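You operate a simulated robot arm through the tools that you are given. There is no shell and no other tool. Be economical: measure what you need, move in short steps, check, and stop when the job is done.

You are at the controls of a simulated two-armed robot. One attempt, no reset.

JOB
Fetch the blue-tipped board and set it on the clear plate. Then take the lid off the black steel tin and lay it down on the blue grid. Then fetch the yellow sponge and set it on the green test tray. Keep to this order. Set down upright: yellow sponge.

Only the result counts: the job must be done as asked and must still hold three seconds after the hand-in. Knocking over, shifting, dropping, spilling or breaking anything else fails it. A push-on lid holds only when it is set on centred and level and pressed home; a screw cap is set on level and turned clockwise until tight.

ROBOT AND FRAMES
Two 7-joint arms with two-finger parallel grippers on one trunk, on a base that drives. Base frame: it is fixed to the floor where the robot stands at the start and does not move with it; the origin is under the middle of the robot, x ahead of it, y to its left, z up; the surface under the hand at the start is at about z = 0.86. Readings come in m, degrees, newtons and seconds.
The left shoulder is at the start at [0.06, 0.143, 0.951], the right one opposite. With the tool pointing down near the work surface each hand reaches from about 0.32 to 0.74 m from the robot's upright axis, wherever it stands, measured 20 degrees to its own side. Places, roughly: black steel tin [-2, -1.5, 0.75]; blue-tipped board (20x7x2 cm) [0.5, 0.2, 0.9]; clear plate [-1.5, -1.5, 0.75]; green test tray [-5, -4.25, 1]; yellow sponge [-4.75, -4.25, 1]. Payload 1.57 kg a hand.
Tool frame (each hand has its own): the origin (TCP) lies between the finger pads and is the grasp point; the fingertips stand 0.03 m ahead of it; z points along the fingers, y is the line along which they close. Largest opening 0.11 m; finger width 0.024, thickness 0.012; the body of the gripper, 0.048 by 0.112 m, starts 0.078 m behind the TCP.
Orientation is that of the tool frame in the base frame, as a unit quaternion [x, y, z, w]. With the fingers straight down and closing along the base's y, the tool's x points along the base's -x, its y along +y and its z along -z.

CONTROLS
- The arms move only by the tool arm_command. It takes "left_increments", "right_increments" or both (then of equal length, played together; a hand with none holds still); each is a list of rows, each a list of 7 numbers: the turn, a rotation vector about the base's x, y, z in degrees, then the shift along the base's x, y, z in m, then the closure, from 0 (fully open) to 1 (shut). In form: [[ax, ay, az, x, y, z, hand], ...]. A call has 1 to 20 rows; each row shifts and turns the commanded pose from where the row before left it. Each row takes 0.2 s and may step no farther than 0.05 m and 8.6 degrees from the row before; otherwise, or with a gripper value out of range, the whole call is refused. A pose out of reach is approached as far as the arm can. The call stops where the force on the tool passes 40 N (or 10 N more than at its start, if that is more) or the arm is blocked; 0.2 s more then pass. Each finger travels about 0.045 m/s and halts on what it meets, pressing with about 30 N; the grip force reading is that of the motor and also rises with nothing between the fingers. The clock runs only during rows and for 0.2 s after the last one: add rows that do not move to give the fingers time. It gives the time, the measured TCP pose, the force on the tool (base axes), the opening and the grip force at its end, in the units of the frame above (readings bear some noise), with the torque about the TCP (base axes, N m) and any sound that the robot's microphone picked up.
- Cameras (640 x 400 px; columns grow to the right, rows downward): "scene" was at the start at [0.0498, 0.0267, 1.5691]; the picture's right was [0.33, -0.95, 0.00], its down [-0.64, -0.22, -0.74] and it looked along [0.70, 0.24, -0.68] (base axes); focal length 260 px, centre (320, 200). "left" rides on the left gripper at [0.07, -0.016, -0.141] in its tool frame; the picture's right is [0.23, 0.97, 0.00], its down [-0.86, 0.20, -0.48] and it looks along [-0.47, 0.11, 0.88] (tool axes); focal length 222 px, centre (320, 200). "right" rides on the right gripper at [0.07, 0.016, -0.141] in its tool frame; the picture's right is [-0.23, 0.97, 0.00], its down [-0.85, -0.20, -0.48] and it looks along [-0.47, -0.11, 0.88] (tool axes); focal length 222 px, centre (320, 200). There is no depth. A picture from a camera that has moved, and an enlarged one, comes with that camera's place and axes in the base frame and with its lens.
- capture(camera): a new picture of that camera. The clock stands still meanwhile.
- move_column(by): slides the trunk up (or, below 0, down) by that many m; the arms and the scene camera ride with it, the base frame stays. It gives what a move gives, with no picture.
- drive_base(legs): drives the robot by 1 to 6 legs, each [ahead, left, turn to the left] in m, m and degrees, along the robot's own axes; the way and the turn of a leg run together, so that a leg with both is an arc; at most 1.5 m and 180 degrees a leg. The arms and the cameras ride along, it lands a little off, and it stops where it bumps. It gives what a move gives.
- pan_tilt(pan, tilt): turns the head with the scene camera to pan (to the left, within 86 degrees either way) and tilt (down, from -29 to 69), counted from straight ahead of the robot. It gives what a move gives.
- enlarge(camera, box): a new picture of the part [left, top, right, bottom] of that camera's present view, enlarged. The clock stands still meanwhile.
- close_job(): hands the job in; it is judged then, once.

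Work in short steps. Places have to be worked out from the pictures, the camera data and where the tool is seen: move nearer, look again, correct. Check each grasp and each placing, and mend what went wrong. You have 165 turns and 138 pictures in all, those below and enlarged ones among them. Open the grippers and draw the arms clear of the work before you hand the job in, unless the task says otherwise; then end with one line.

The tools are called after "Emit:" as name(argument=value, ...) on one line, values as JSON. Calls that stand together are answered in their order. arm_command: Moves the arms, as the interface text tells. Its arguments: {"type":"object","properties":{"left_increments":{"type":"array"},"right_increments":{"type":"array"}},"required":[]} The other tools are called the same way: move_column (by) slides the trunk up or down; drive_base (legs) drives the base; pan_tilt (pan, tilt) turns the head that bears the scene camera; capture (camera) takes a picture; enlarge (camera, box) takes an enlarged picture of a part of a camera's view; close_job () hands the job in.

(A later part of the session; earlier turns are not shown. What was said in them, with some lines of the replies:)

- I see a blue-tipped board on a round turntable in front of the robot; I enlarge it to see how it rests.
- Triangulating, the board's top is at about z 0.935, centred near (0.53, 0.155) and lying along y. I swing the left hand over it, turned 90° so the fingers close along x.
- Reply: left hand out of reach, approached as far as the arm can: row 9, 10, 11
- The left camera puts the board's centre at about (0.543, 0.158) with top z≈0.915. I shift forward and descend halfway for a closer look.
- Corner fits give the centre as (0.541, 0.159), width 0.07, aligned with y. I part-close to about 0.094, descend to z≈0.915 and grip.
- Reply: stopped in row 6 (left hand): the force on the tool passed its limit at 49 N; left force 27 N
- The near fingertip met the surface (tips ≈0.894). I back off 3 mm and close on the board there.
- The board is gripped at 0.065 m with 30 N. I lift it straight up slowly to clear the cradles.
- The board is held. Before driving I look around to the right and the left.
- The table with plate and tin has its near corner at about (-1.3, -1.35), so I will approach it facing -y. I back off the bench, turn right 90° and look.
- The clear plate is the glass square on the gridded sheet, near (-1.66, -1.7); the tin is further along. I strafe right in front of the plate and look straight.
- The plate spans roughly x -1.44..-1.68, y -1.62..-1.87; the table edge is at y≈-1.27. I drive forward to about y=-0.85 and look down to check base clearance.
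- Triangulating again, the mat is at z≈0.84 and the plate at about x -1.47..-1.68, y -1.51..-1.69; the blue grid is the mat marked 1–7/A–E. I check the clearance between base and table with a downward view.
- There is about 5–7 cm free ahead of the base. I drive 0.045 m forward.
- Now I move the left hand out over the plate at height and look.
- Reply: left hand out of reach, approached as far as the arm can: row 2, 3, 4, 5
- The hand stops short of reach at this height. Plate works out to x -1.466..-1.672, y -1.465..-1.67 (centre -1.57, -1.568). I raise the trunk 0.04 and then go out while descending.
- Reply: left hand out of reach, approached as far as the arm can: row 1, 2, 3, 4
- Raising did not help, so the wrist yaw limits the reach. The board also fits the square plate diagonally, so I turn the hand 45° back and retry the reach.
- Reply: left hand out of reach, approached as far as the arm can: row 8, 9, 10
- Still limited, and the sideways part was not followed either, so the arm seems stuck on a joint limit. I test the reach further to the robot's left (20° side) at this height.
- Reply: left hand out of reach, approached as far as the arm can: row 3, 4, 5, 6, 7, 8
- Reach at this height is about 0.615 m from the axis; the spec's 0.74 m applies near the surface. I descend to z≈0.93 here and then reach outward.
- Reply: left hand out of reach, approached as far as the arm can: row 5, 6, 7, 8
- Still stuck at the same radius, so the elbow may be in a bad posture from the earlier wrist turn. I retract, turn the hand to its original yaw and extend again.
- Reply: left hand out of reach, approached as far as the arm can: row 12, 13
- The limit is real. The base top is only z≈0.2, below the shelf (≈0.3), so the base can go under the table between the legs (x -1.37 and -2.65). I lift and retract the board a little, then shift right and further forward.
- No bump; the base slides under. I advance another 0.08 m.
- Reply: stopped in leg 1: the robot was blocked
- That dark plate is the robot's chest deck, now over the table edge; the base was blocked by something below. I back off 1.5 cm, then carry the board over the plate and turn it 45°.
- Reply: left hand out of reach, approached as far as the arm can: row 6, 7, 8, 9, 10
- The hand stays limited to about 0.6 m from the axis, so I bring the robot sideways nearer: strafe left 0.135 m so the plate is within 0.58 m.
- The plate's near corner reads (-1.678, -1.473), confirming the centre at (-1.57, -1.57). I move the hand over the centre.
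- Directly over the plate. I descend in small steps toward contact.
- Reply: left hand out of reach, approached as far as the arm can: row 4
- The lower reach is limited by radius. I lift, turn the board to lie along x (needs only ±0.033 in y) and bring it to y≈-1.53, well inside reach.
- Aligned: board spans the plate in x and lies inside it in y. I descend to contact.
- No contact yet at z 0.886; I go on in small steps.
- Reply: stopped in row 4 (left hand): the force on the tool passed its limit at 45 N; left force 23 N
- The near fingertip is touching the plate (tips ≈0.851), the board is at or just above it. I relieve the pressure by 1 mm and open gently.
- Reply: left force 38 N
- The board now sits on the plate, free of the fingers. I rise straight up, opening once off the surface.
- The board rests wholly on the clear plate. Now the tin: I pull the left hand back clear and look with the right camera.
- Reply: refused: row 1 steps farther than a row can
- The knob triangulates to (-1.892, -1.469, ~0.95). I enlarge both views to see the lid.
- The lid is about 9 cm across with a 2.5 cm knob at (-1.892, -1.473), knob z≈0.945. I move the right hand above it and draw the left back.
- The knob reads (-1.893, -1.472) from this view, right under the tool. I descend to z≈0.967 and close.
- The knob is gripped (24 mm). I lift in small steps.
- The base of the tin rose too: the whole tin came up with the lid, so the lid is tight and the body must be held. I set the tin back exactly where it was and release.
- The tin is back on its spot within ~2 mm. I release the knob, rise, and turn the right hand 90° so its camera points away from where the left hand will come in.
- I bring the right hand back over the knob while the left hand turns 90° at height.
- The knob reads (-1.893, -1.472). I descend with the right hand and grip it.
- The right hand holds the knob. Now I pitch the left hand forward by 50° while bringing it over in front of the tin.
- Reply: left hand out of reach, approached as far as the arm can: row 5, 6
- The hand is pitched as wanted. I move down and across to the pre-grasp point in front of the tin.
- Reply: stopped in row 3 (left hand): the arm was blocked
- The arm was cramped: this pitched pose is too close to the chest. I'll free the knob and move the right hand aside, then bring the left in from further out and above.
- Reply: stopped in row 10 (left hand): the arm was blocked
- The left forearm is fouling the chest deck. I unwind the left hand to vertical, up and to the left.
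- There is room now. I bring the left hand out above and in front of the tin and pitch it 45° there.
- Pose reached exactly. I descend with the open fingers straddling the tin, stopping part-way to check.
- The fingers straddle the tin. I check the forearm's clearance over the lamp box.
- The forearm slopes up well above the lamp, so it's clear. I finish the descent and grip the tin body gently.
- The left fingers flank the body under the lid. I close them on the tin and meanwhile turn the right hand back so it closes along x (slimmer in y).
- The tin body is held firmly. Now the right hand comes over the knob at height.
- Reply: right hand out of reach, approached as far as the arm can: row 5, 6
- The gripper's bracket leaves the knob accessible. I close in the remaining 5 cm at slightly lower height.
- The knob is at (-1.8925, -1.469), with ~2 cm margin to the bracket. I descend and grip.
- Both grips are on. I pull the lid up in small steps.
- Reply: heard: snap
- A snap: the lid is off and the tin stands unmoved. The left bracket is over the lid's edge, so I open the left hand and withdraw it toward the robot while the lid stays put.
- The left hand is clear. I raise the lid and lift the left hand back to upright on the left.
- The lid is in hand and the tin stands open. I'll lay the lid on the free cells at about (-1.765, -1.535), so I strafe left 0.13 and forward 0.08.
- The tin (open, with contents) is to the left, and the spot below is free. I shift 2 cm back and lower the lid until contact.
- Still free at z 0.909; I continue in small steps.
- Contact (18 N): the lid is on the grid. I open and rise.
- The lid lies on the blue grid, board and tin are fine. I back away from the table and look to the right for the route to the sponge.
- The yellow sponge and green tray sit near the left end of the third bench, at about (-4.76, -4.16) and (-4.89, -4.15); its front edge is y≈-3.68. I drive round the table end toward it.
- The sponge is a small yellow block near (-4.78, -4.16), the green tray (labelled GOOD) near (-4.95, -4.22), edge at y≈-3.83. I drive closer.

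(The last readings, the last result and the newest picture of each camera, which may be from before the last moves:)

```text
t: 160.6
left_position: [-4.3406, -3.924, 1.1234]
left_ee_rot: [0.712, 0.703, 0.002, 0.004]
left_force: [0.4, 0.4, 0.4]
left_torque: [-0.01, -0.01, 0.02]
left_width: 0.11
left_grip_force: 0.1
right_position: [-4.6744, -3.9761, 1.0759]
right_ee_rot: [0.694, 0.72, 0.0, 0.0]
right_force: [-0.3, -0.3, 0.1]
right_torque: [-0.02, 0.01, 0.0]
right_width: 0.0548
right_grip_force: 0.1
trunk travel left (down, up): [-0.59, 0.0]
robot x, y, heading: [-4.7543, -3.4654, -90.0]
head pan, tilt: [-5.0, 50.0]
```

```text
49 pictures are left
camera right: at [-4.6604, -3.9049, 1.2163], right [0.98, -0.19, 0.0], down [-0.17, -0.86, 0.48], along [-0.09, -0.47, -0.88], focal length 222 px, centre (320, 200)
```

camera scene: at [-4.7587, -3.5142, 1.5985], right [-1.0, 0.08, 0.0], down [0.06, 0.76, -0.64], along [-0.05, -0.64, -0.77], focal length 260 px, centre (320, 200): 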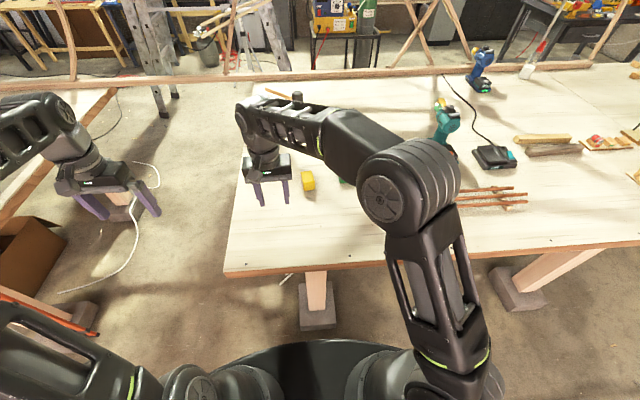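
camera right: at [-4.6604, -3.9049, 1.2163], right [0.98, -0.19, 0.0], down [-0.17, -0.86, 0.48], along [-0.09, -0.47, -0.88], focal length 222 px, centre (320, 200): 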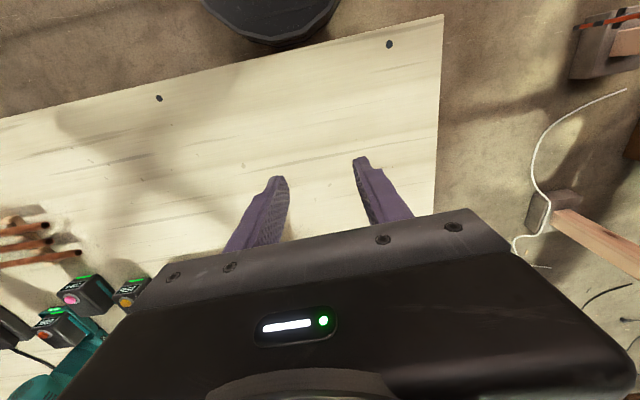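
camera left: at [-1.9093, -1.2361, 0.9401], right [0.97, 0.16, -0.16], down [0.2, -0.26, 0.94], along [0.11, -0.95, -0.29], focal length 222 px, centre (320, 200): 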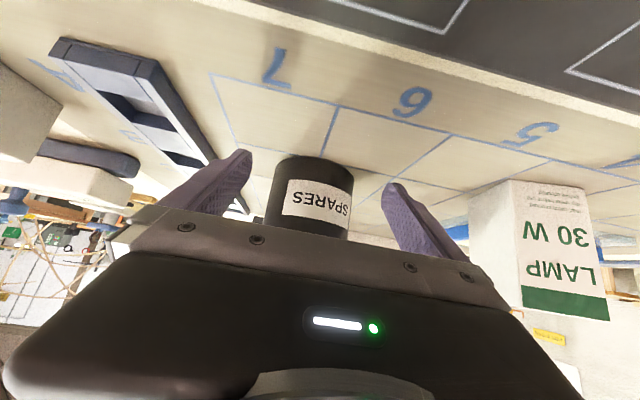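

The base is a disc about 0.27 m in radius and a leg footing stands at (-4.8, -3.9). I'll use the left hand from x≈-5.05: first I tuck the right hand back, then strafe right and go forward.

Emit:
arm_command(right_increments=[[0, 0, 0, -0.04, 0.018, 0.005, 0.5], [0, 0, 0, -0.04, 0.018, 0.005, 0.5], [0, 0, 0, -0.04, 0.018, 0.005, 0.5], [0, 0, 0, -0.04, 0.018, 0.005, 0.5], [0, 0, 0, -0.04, 0.018, 0.005, 0.5], [0, 0, 0, -0.04, 0.018, 0.005, 0.5], [0, 0, 0, -0.04, 0.018, 0.005, 0.5], [0, 0, 0, -0.04, 0.018, 0.005, 0.5]])

Emit:
drive_base(legs=[[0, -0.3, 0], [0.17, 0, 0]])

Emit:
pan_tilt(pan=5, tilt=60)

Emit:
capture(camera="scene")

Emit:
capture(camera="left")

```text
t: 162.4
left_position: [-4.3395, -3.9237, 1.1245]
left_ee_rot: [0.711, 0.703, 0.001, 0.003]
left_force: [0.0, 0.2, -0.3]
left_torque: [-0.03, -0.06, 0.0]
left_width: 0.1103
left_grip_force: 0.1
right_position: [-4.9993, -3.8291, 1.1119]
right_ee_rot: [0.693, 0.721, 0.0, 0.002]
right_force: [-0.5, -0.6, -0.1]
right_torque: [-0.01, 0.0, -0.03]
right_width: 0.0549
right_grip_force: 0.0
trunk travel left (down, up): [-0.59, 0.0]
robot x, y, heading: [-4.753, -3.4672, -90.1]
head pan, tilt: [-5.0, 50.0]
```

```text
t: 165.5
left_position: [-4.6291, -4.0906, 1.1225]
left_ee_rot: [0.711, 0.704, 0.002, 0.003]
left_force: [0.0, -0.3, -0.7]
left_torque: [0.03, 0.01, -0.01]
left_width: 0.1098
left_grip_force: 0.1
right_position: [-5.2849, -3.9983, 1.1125]
right_ee_rot: [0.693, 0.721, 0.001, -0.001]
right_force: [0.4, 0.0, -0.7]
right_torque: [0.03, 0.0, 0.0]
right_width: 0.055
right_grip_force: 0.2
trunk travel left (down, up): [-0.59, 0.0]
robot x, y, heading: [-5.0438, -3.6323, -89.8]
head pan, tilt: [-5.0, 50.0]
```

```text
t: 166.2
left_position: [-4.6281, -4.0904, 1.1223]
left_ee_rot: [0.71, 0.704, 0.0, 0.004]
left_force: [-0.4, 0.5, -0.8]
left_torque: [0.01, 0.02, 0.0]
left_width: 0.1098
left_grip_force: 0.0
right_position: [-5.2868, -3.9974, 1.1135]
right_ee_rot: [0.694, 0.72, -0.001, 0.001]
right_force: [-0.1, 0.9, -0.4]
right_torque: [0.02, 0.0, 0.02]
right_width: 0.0549
right_grip_force: 0.0
trunk travel left (down, up): [-0.59, 0.0]
robot x, y, heading: [-5.043, -3.6333, -89.7]
head pan, tilt: [5.0, 60.0]
```

```text
48 pictures are left
camera scene: at [-5.0356, -3.67, 1.5859], right [-1.0, -0.09, 0.0], down [-0.08, 0.86, -0.5], along [0.05, -0.5, -0.87], focal length 260 px, centre (320, 200)
```

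scene: 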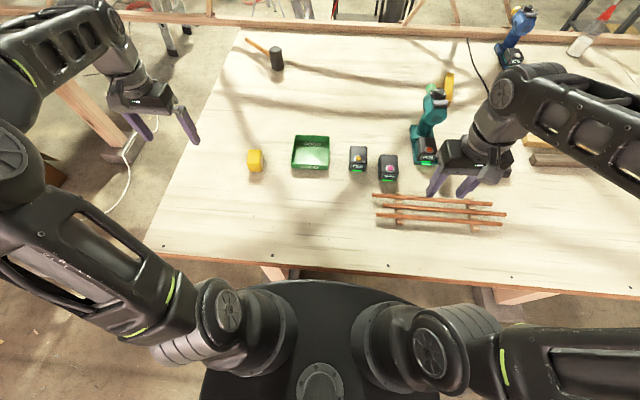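

```text
47 pictures are left
camera left: at [-4.6446, -4.0201, 1.2648], right [0.98, 0.22, 0.01], down [0.19, -0.86, 0.48], along [0.11, -0.47, -0.88], focal length 222 px, centre (320, 200)
```

left: 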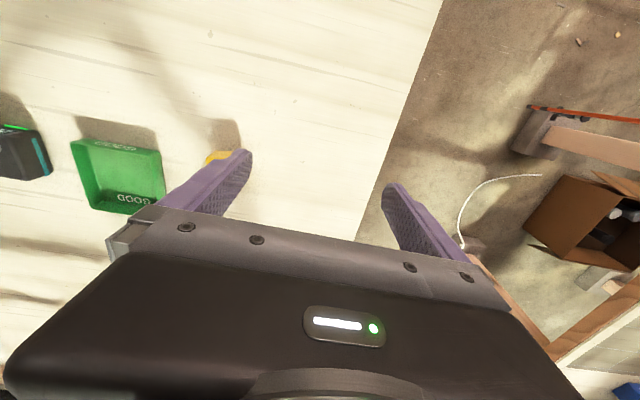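

Tray at about (-4.95, -4.243), sponge at (-4.77, -4.18), bench top z≈0.90. I creep forward 0.03 m and bring the left hand over the sponge.

Emit:
drive_base(legs=[[0.03, 0, 0]])

Emit:
arm_command(left_increments=[[0, 0, 0, -0.03, 0, -0.01, 0], [0, 0, 0, -0.03, 0, -0.02, 0], [0, 0, 0, -0.03, 0, -0.02, 0], [0, 0, 0, -0.03, -0.01, -0.02, 0], [0, 0, 0, -0.02, -0.015, -0.02, 0], [0, 0, 0, 0, -0.015, -0.01, 0], [0, 0, 0, 0, -0.015, 0, 0], [0, 0, 0, 0, 0, 0, 0]])

Emit:
capture(camera="left")

Emit:
capture(camera="scene")

```text
t: 167.0
left_position: [-4.648, -4.1185, 1.1241]
left_ee_rot: [0.716, 0.698, 0.001, 0.004]
left_force: [-0.3, 0.1, 0.0]
left_torque: [-0.03, 0.03, 0.01]
left_width: 0.1098
left_grip_force: 0.1
right_position: [-5.3047, -4.0158, 1.1132]
right_ee_rot: [0.698, 0.716, 0.0, 0.0]
right_force: [0.9, 0.7, 0.7]
right_torque: [0.02, 0.05, -0.05]
right_width: 0.0552
right_grip_force: 0.2
trunk travel left (down, up): [-0.59, 0.0]
robot x, y, heading: [-5.0568, -3.6539, -90.3]
head pan, tilt: [5.0, 60.0]
```

```text
t: 168.8
left_position: [-4.7882, -4.1727, 1.0211]
left_ee_rot: [0.716, 0.699, 0.001, 0.004]
left_force: [-0.5, -0.3, 0.6]
left_torque: [0.04, 0.01, -0.03]
left_width: 0.1099
left_grip_force: 0.0
right_position: [-5.3058, -4.0169, 1.1129]
right_ee_rot: [0.699, 0.716, -0.001, 0.0]
right_force: [-0.1, 0.6, 0.3]
right_torque: [-0.03, 0.0, 0.0]
right_width: 0.0549
right_grip_force: 0.1
trunk travel left (down, up): [-0.59, 0.0]
robot x, y, heading: [-5.057, -3.6537, -90.4]
head pan, tilt: [5.0, 60.0]
```

```text
46 pictures are left
camera left: at [-4.8032, -4.1029, 1.1632], right [0.98, 0.2, 0.01], down [0.18, -0.86, 0.48], along [0.1, -0.47, -0.88], focal length 222 px, centre (320, 200)
```

left: 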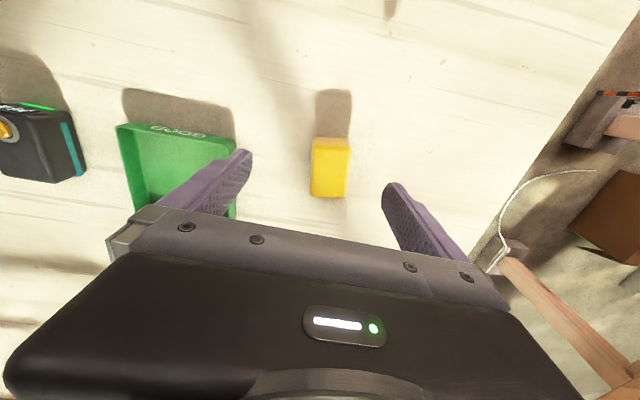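

```text
45 pictures are left
camera scene: at [-5.0497, -3.6922, 1.5859], right [-1.0, -0.08, 0.0], down [-0.07, 0.86, -0.5], along [0.04, -0.5, -0.87], focal length 260 px, centre (320, 200)
```

scene: 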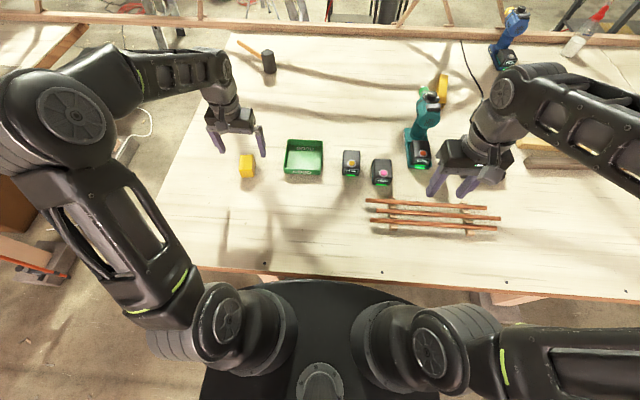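

Emit:
enlarge(camera="scene", box=[190, 110, 350, 210])

Emit:
enlarge(camera="left", box=[100, 80, 400, 240])

```text
4.00 times, centred on (270, 160) of scene
camera zoom: at [-5.0497, -3.6922, 1.5859], right [-1.0, -0.08, 0.0], down [-0.07, 0.86, -0.5], along [0.04, -0.5, -0.87], focal length 1038 px, centre (520, 360)
```

zoom: 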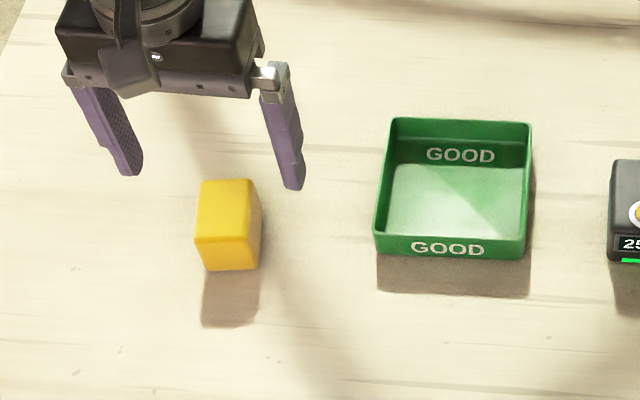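

```text
2.13 times, centred on (250, 160) of left
camera zoom: at [-4.8032, -4.1029, 1.1632], right [0.98, 0.2, 0.01], down [0.18, -0.86, 0.48], along [0.1, -0.47, -0.88], focal length 474 px, centre (469, 285)
```

zoom: 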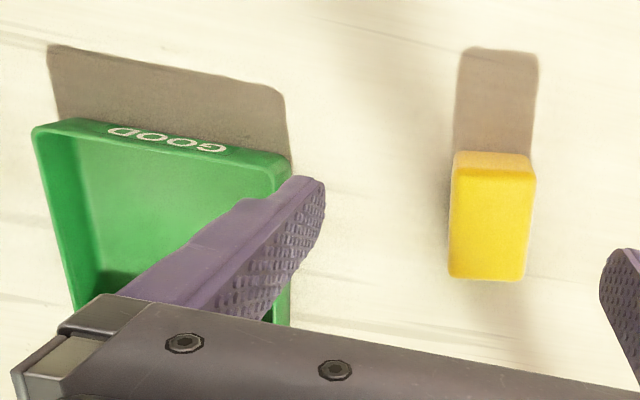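

The sponge is 4×6×4 cm: top z≈0.925, bench z≈0.883, centre (-4.772, -4.193). I align and descend to z≈0.92.

Emit:
arm_command(left_increments=[[0, 0, 0, 0.016, -0.01, -0.01, 0.2], [0, 0, 0, 0, -0.005, -0.02, 0.3], [0, 0, 0, 0, 0, -0.02, 0.3], [0, 0, 0, 0, 0, -0.02, 0.3], [0, 0, 0, 0, 0, -0.01, 0.3], [0, 0, 0, 0, 0, 0, 0.3]])

Emit:
capture(camera="left")

```text
t: 170.2
left_position: [-4.7714, -4.1885, 0.942]
left_ee_rot: [0.716, 0.698, 0.001, 0.004]
left_force: [-0.4, 0.0, 0.7]
left_torque: [0.0, 0.0, 0.02]
left_width: 0.077
left_grip_force: 0.0
right_position: [-5.3059, -4.0165, 1.1119]
right_ee_rot: [0.699, 0.715, 0.0, 0.001]
right_force: [0.0, 0.2, 0.6]
right_torque: [-0.01, 0.02, 0.0]
right_width: 0.055
right_grip_force: 0.1
trunk travel left (down, up): [-0.59, 0.0]
robot x, y, heading: [-5.053, -3.6542, -90.4]
head pan, tilt: [5.0, 60.0]
```

```text
42 pictures are left
camera left: at [-4.7878, -4.1184, 1.0839], right [0.98, 0.2, 0.01], down [0.18, -0.86, 0.48], along [0.1, -0.47, -0.88], focal length 222 px, centre (320, 200)
```

left: 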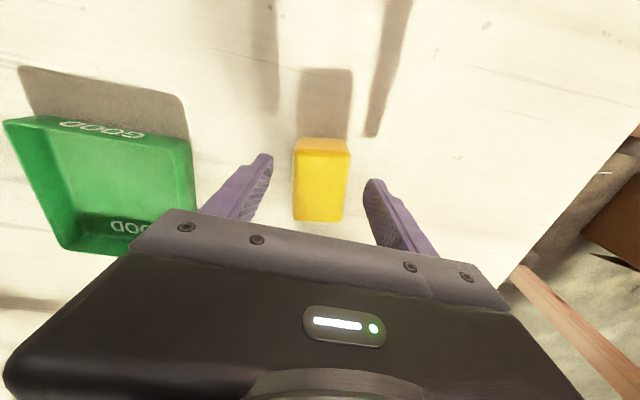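

Centred. I descend 2 cm more and close.

Emit:
arm_command(left_increments=[[0, 0, 0, 0, -0.002, -0.01, 0.3], [0, 0, 0, 0, 0, -0.01, 0.3], [0, 0, 0, 0, 0, 0, 0.45], [0, 0, 0, 0, 0, 0, 0.6], [0, 0, 0, 0, 0, 0, 0.7], [0, 0, 0, 0, 0, 0, 0.7], [0, 0, 0, 0, 0, 0, 0.7]])

Emit:
arm_command(left_increments=[[0, 0, 0, 0, 0, 0.01, 0.7], [0, 0, 0, 0, 0, 0.02, 0.7], [0, 0, 0, 0, 0, 0.03, 0.7], [0, 0, 0, 0, 0, 0.03, 0.7], [0, 0, 0, 0, 0, 0, 0.7]])

Emit:
capture(camera="left")

```text
t: 171.8
left_position: [-4.7732, -4.191, 0.9236]
left_ee_rot: [0.716, 0.699, 0.002, 0.004]
left_force: [0.7, -0.5, -0.4]
left_torque: [0.0, 0.02, 0.01]
left_width: 0.0477
left_grip_force: 30.1
right_position: [-5.3054, -4.0164, 1.1131]
right_ee_rot: [0.699, 0.715, -0.001, 0.001]
right_force: [0.0, 0.0, 0.4]
right_torque: [0.0, -0.01, 0.03]
right_width: 0.0546
right_grip_force: 0.0
trunk travel left (down, up): [-0.59, 0.0]
robot x, y, heading: [-5.0557, -3.6564, -90.5]
head pan, tilt: [5.0, 60.0]
```

```text
t: 173.0
left_position: [-4.7729, -4.1899, 1.0104]
left_ee_rot: [0.716, 0.698, 0.001, 0.004]
left_force: [0.0, 0.0, -0.2]
left_torque: [-0.03, -0.02, 0.0]
left_width: 0.047
left_grip_force: 29.7
right_position: [-5.3059, -4.0167, 1.1131]
right_ee_rot: [0.699, 0.716, 0.0, 0.001]
right_force: [-0.2, 0.1, 0.9]
right_torque: [0.01, -0.02, -0.03]
right_width: 0.0548
right_grip_force: 0.1
trunk travel left (down, up): [-0.59, 0.0]
robot x, y, heading: [-5.0552, -3.6605, -90.5]
head pan, tilt: [5.0, 60.0]
```

```text
41 pictures are left
camera left: at [-4.789, -4.1202, 1.1515], right [0.98, 0.2, 0.01], down [0.18, -0.86, 0.48], along [0.1, -0.47, -0.88], focal length 222 px, centre (320, 200)
```

left: 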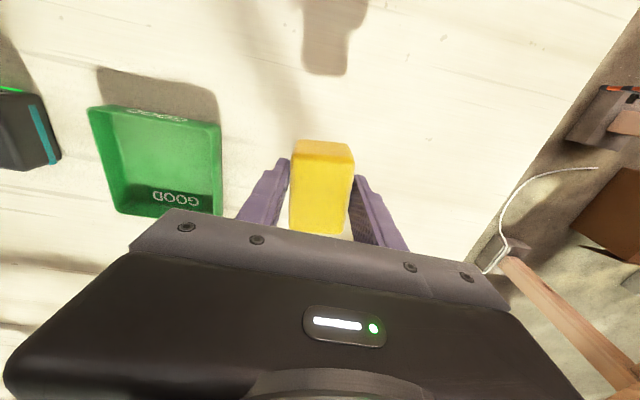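

The sponge is held upright. Tray: centre (-4.95, -4.252), 12×13 cm with a 2.5 cm rim. I carry the sponge over it.

Emit:
arm_command(left_increments=[[0, 0, 0, -0.035, 0, 0, 0.7], [0, 0, 0, -0.035, 0, 0, 0.7], [0, 0, 0, -0.035, -0.01, 0, 0.7], [0, 0, 0, -0.035, -0.015, 0, 0.7], [0, 0, 0, -0.037, -0.02, 0, 0.7], [0, 0, 0, 0, 0, -0.01, 0.7], [0, 0, 0, 0, 0, 0, 0.7]])

Emit:
capture(camera="left")

Emit:
enlarge(camera="scene", box=[220, 100, 380, 200])

```text
t: 174.6
left_position: [-4.9496, -4.2378, 1.0007]
left_ee_rot: [0.716, 0.698, 0.001, 0.004]
left_force: [0.2, -0.1, -0.3]
left_torque: [-0.02, -0.05, -0.02]
left_width: 0.0466
left_grip_force: 30.0
right_position: [-5.3055, -4.0162, 1.112]
right_ee_rot: [0.698, 0.716, 0.0, 0.001]
right_force: [0.1, -0.6, -0.3]
right_torque: [0.04, -0.04, -0.02]
right_width: 0.055
right_grip_force: 0.1
trunk travel left (down, up): [-0.59, 0.0]
robot x, y, heading: [-5.0574, -3.6545, -90.5]
head pan, tilt: [5.0, 60.0]
```

```text
40 pictures are left
camera left: at [-4.9655, -4.1676, 1.1431], right [0.98, 0.2, 0.01], down [0.18, -0.86, 0.48], along [0.1, -0.47, -0.88], focal length 222 px, centre (320, 200)
```

left: 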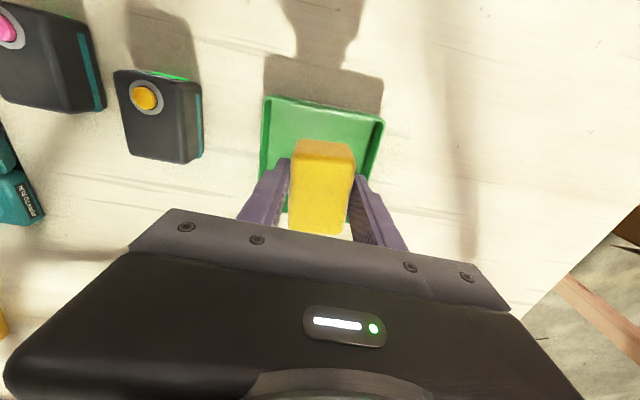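

```text
4.00 times, centred on (300, 150) of scene
camera zoom: at [-5.0504, -3.6926, 1.5859], right [-1.0, -0.08, 0.0], down [-0.07, 0.86, -0.5], along [0.04, -0.5, -0.87], focal length 1038 px, centre (400, 400)
```

zoom: 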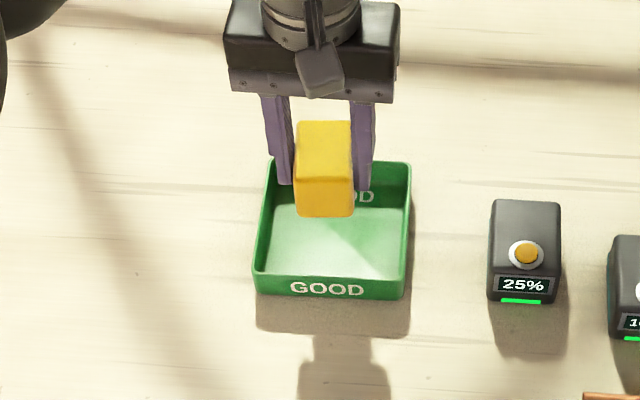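

Centred over the tray. I lower in steps toward the tray floor.

Emit:
arm_command(left_increments=[[0, 0, 0, -0.002, -0.004, -0.02, 0.7], [0, 0, 0, 0, 0, -0.02, 0.7], [0, 0, 0, 0, 0, -0.015, 0.7], [0, 0, 0, 0, 0, -0.01, 0.7], [0, 0, 0, 0, 0, -0.003, 0.7], [0, 0, 0, 0, 0, -0.003, 0.7], [0, 0, 0, 0, 0, 0, 0.7]])

```text
t: 176.2
left_position: [-4.9508, -4.2397, 0.9311]
left_ee_rot: [0.716, 0.698, 0.0, 0.004]
left_force: [0.0, 1.0, -1.1]
left_torque: [0.01, -0.01, -0.02]
left_width: 0.0457
left_grip_force: 30.6
right_position: [-5.3052, -4.0157, 1.1135]
right_ee_rot: [0.698, 0.716, -0.001, 0.001]
right_force: [1.0, 0.1, -0.8]
right_torque: [0.01, 0.0, -0.01]
right_width: 0.0551
right_grip_force: 0.1
trunk travel left (down, up): [-0.59, 0.0]
robot x, y, heading: [-5.054, -3.6535, -90.5]
head pan, tilt: [5.0, 60.0]
```

Emit:
arm_command(left_increments=[[0, 0, 0, 0, 0, -0.002, 0.7], [0, 0, 0, 0, 0, -0.002, 0.7], [0, 0, 0, 0, 0, -0.001, 0.7], [0, 0, 0, 0, 0, 0, 0.7]])

Emit:
capture(camera="left")

```text
t: 177.2
left_position: [-4.9515, -4.2395, 0.9279]
left_ee_rot: [0.715, 0.699, 0.0, 0.004]
left_force: [2.6, 0.4, 10.7]
left_torque: [0.07, 0.1, 0.09]
left_width: 0.0452
left_grip_force: 29.7
right_position: [-5.3054, -4.0158, 1.1143]
right_ee_rot: [0.699, 0.716, 0.0, 0.001]
right_force: [-0.1, -0.1, -0.2]
right_torque: [0.0, -0.02, 0.04]
right_width: 0.0549
right_grip_force: 0.0
trunk travel left (down, up): [-0.59, 0.0]
robot x, y, heading: [-5.059, -3.6534, -90.4]
head pan, tilt: [5.0, 60.0]
```

```text
38 pictures are left
camera left: at [-4.9661, -4.1686, 1.0689], right [0.98, 0.2, 0.0], down [0.18, -0.86, 0.48], along [0.1, -0.47, -0.87], focal length 222 px, centre (320, 200)
```

left: 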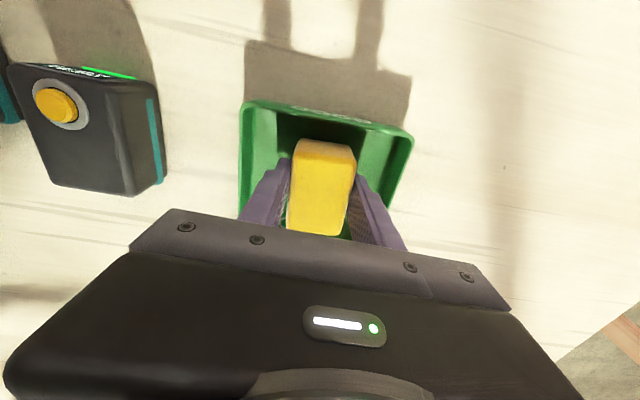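

Contact with the tray floor (11 N). I open a little inside the tray and rise.

Emit:
arm_command(left_increments=[[0, 0, 0, 0, 0, 0.001, 0.6], [0, 0, 0, 0, 0, 0, 0.52], [0, 0, 0, 0, 0, 0, 0.45], [0, 0, 0, 0, 0, 0, 0.42], [0, 0, 0, 0, 0, 0, 0.42], [0, 0, 0, 0, 0, 0.01, 0.42], [0, 0, 0, 0, 0, 0.02, 0.42], [0, 0, 0, 0, 0, 0.03, 0.42], [0, 0, 0, 0, 0, 0.03, 0.3], [0, 0, 0, 0, 0.03, 0.03, 0.1], [0, 0, 0, 0, 0.03, 0.02, 0], [0, 0, 0, 0, 0.04, 0, 0], [0, 0, 0, 0, 0, 0, 0]], right_increments=[[0, 0, 0, 0, 0, 0, 0.4], [0, 0, 0, 0, 0, 0, 0.3], [0, 0, 0, 0, 0, 0, 0.2], [0, 0, 0, 0, 0, 0, 0.1], [0, 0, 0, 0, 0, 0, 0], [0, 0, 0, 0, 0, 0, 0], [0, 0, 0, 0, 0, 0, 0], [0, 0, 0, 0, 0, 0, 0], [0, 0, 0, 0, 0, 0, 0], [0, 0, 0, 0, 0, 0, 0], [0, 0, 0, 0, 0, 0, 0], [0, 0, 0, 0, 0, 0, 0], [0, 0, 0, 0, 0, 0, 0]])

Emit:
capture(camera="left")

Emit:
enlarge(camera="scene", box=[180, 100, 420, 250])

```text
t: 180.0
left_position: [-4.9545, -4.141, 1.0704]
left_ee_rot: [0.716, 0.698, 0.002, 0.003]
left_force: [0.1, 0.0, 0.5]
left_torque: [0.03, -0.01, 0.01]
left_width: 0.1101
left_grip_force: 0.2
right_position: [-5.3055, -4.0167, 1.1121]
right_ee_rot: [0.699, 0.715, 0.001, 0.001]
right_force: [0.4, -0.8, -0.7]
right_torque: [0.0, 0.03, 0.01]
right_width: 0.1099
right_grip_force: 0.0
trunk travel left (down, up): [-0.59, 0.0]
robot x, y, heading: [-5.0546, -3.6559, -90.5]
head pan, tilt: [5.0, 60.0]
```

```text
37 pictures are left
camera left: at [-4.9686, -4.0701, 1.2108], right [0.98, 0.2, 0.01], down [0.18, -0.86, 0.48], along [0.1, -0.47, -0.88], focal length 222 px, centre (320, 200)
```

left: 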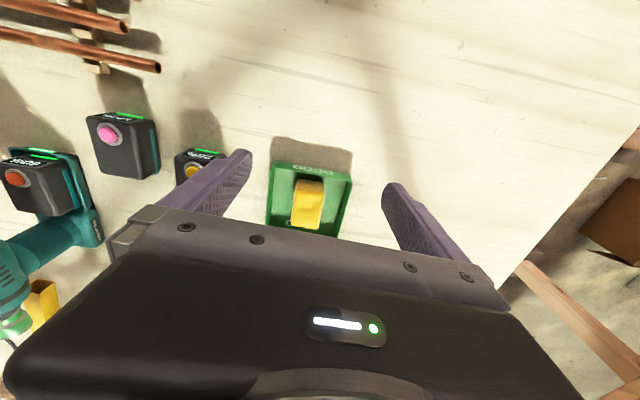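

```text
2.67 times, centred on (300, 175) of scene
camera zoom: at [-5.0502, -3.6936, 1.5858], right [-1.0, -0.08, 0.0], down [-0.07, 0.86, -0.5], along [0.04, -0.5, -0.87], focal length 692 px, centre (373, 267)
```

zoom: 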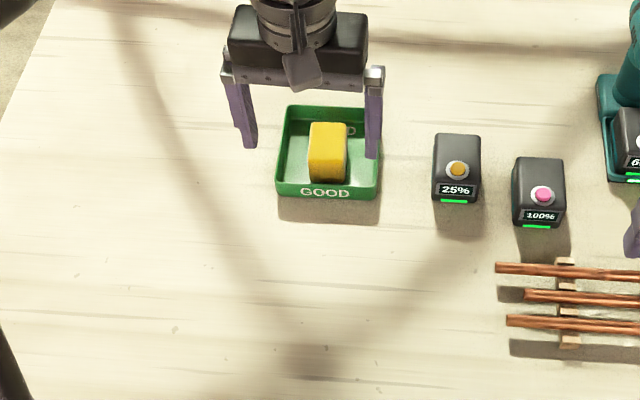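

The sponge stands in the green tray, upright. I back the robot straight away from the bench to clear the arms.

Emit:
drive_base(legs=[[-0.4, 0, 0]])

Emit:
capture(camera="scene")

```text
t: 182.5
left_position: [-4.9474, -3.7386, 1.0695]
left_ee_rot: [0.713, 0.701, 0.001, 0.003]
left_force: [-0.8, 0.7, -0.5]
left_torque: [0.0, 0.02, -0.02]
left_width: 0.1099
left_grip_force: 0.0
right_position: [-5.301, -3.6182, 1.1146]
right_ee_rot: [0.695, 0.719, -0.001, 0.0]
right_force: [1.3, 0.9, 0.1]
right_torque: [-0.02, 0.02, -0.02]
right_width: 0.1099
right_grip_force: 0.0
trunk travel left (down, up): [-0.59, 0.0]
robot x, y, heading: [-5.0539, -3.2577, -90.0]
head pan, tilt: [5.0, 60.0]
```

```text
35 pictures are left
camera scene: at [-5.0474, -3.2922, 1.5859], right [-1.0, -0.09, 0.0], down [-0.07, 0.86, -0.5], along [0.04, -0.5, -0.87], focal length 260 px, centre (320, 200)
```

scene: 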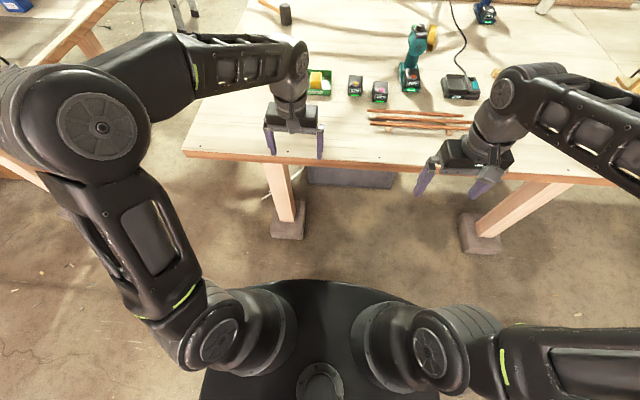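

All three placements are done, both grippers are open and the arms are clear of the work; I hand in.

Emit:
close_job()

```text
The job is handed in.
```

I did the three steps in order and handed the job in. The board is on the clear plate, the tin's lid is on the blue grid, and the sponge stands upright in the green tray. While getting the lid off, I lifted the whole tin about 4 cm and set it back within about 2 mm of where it stood.
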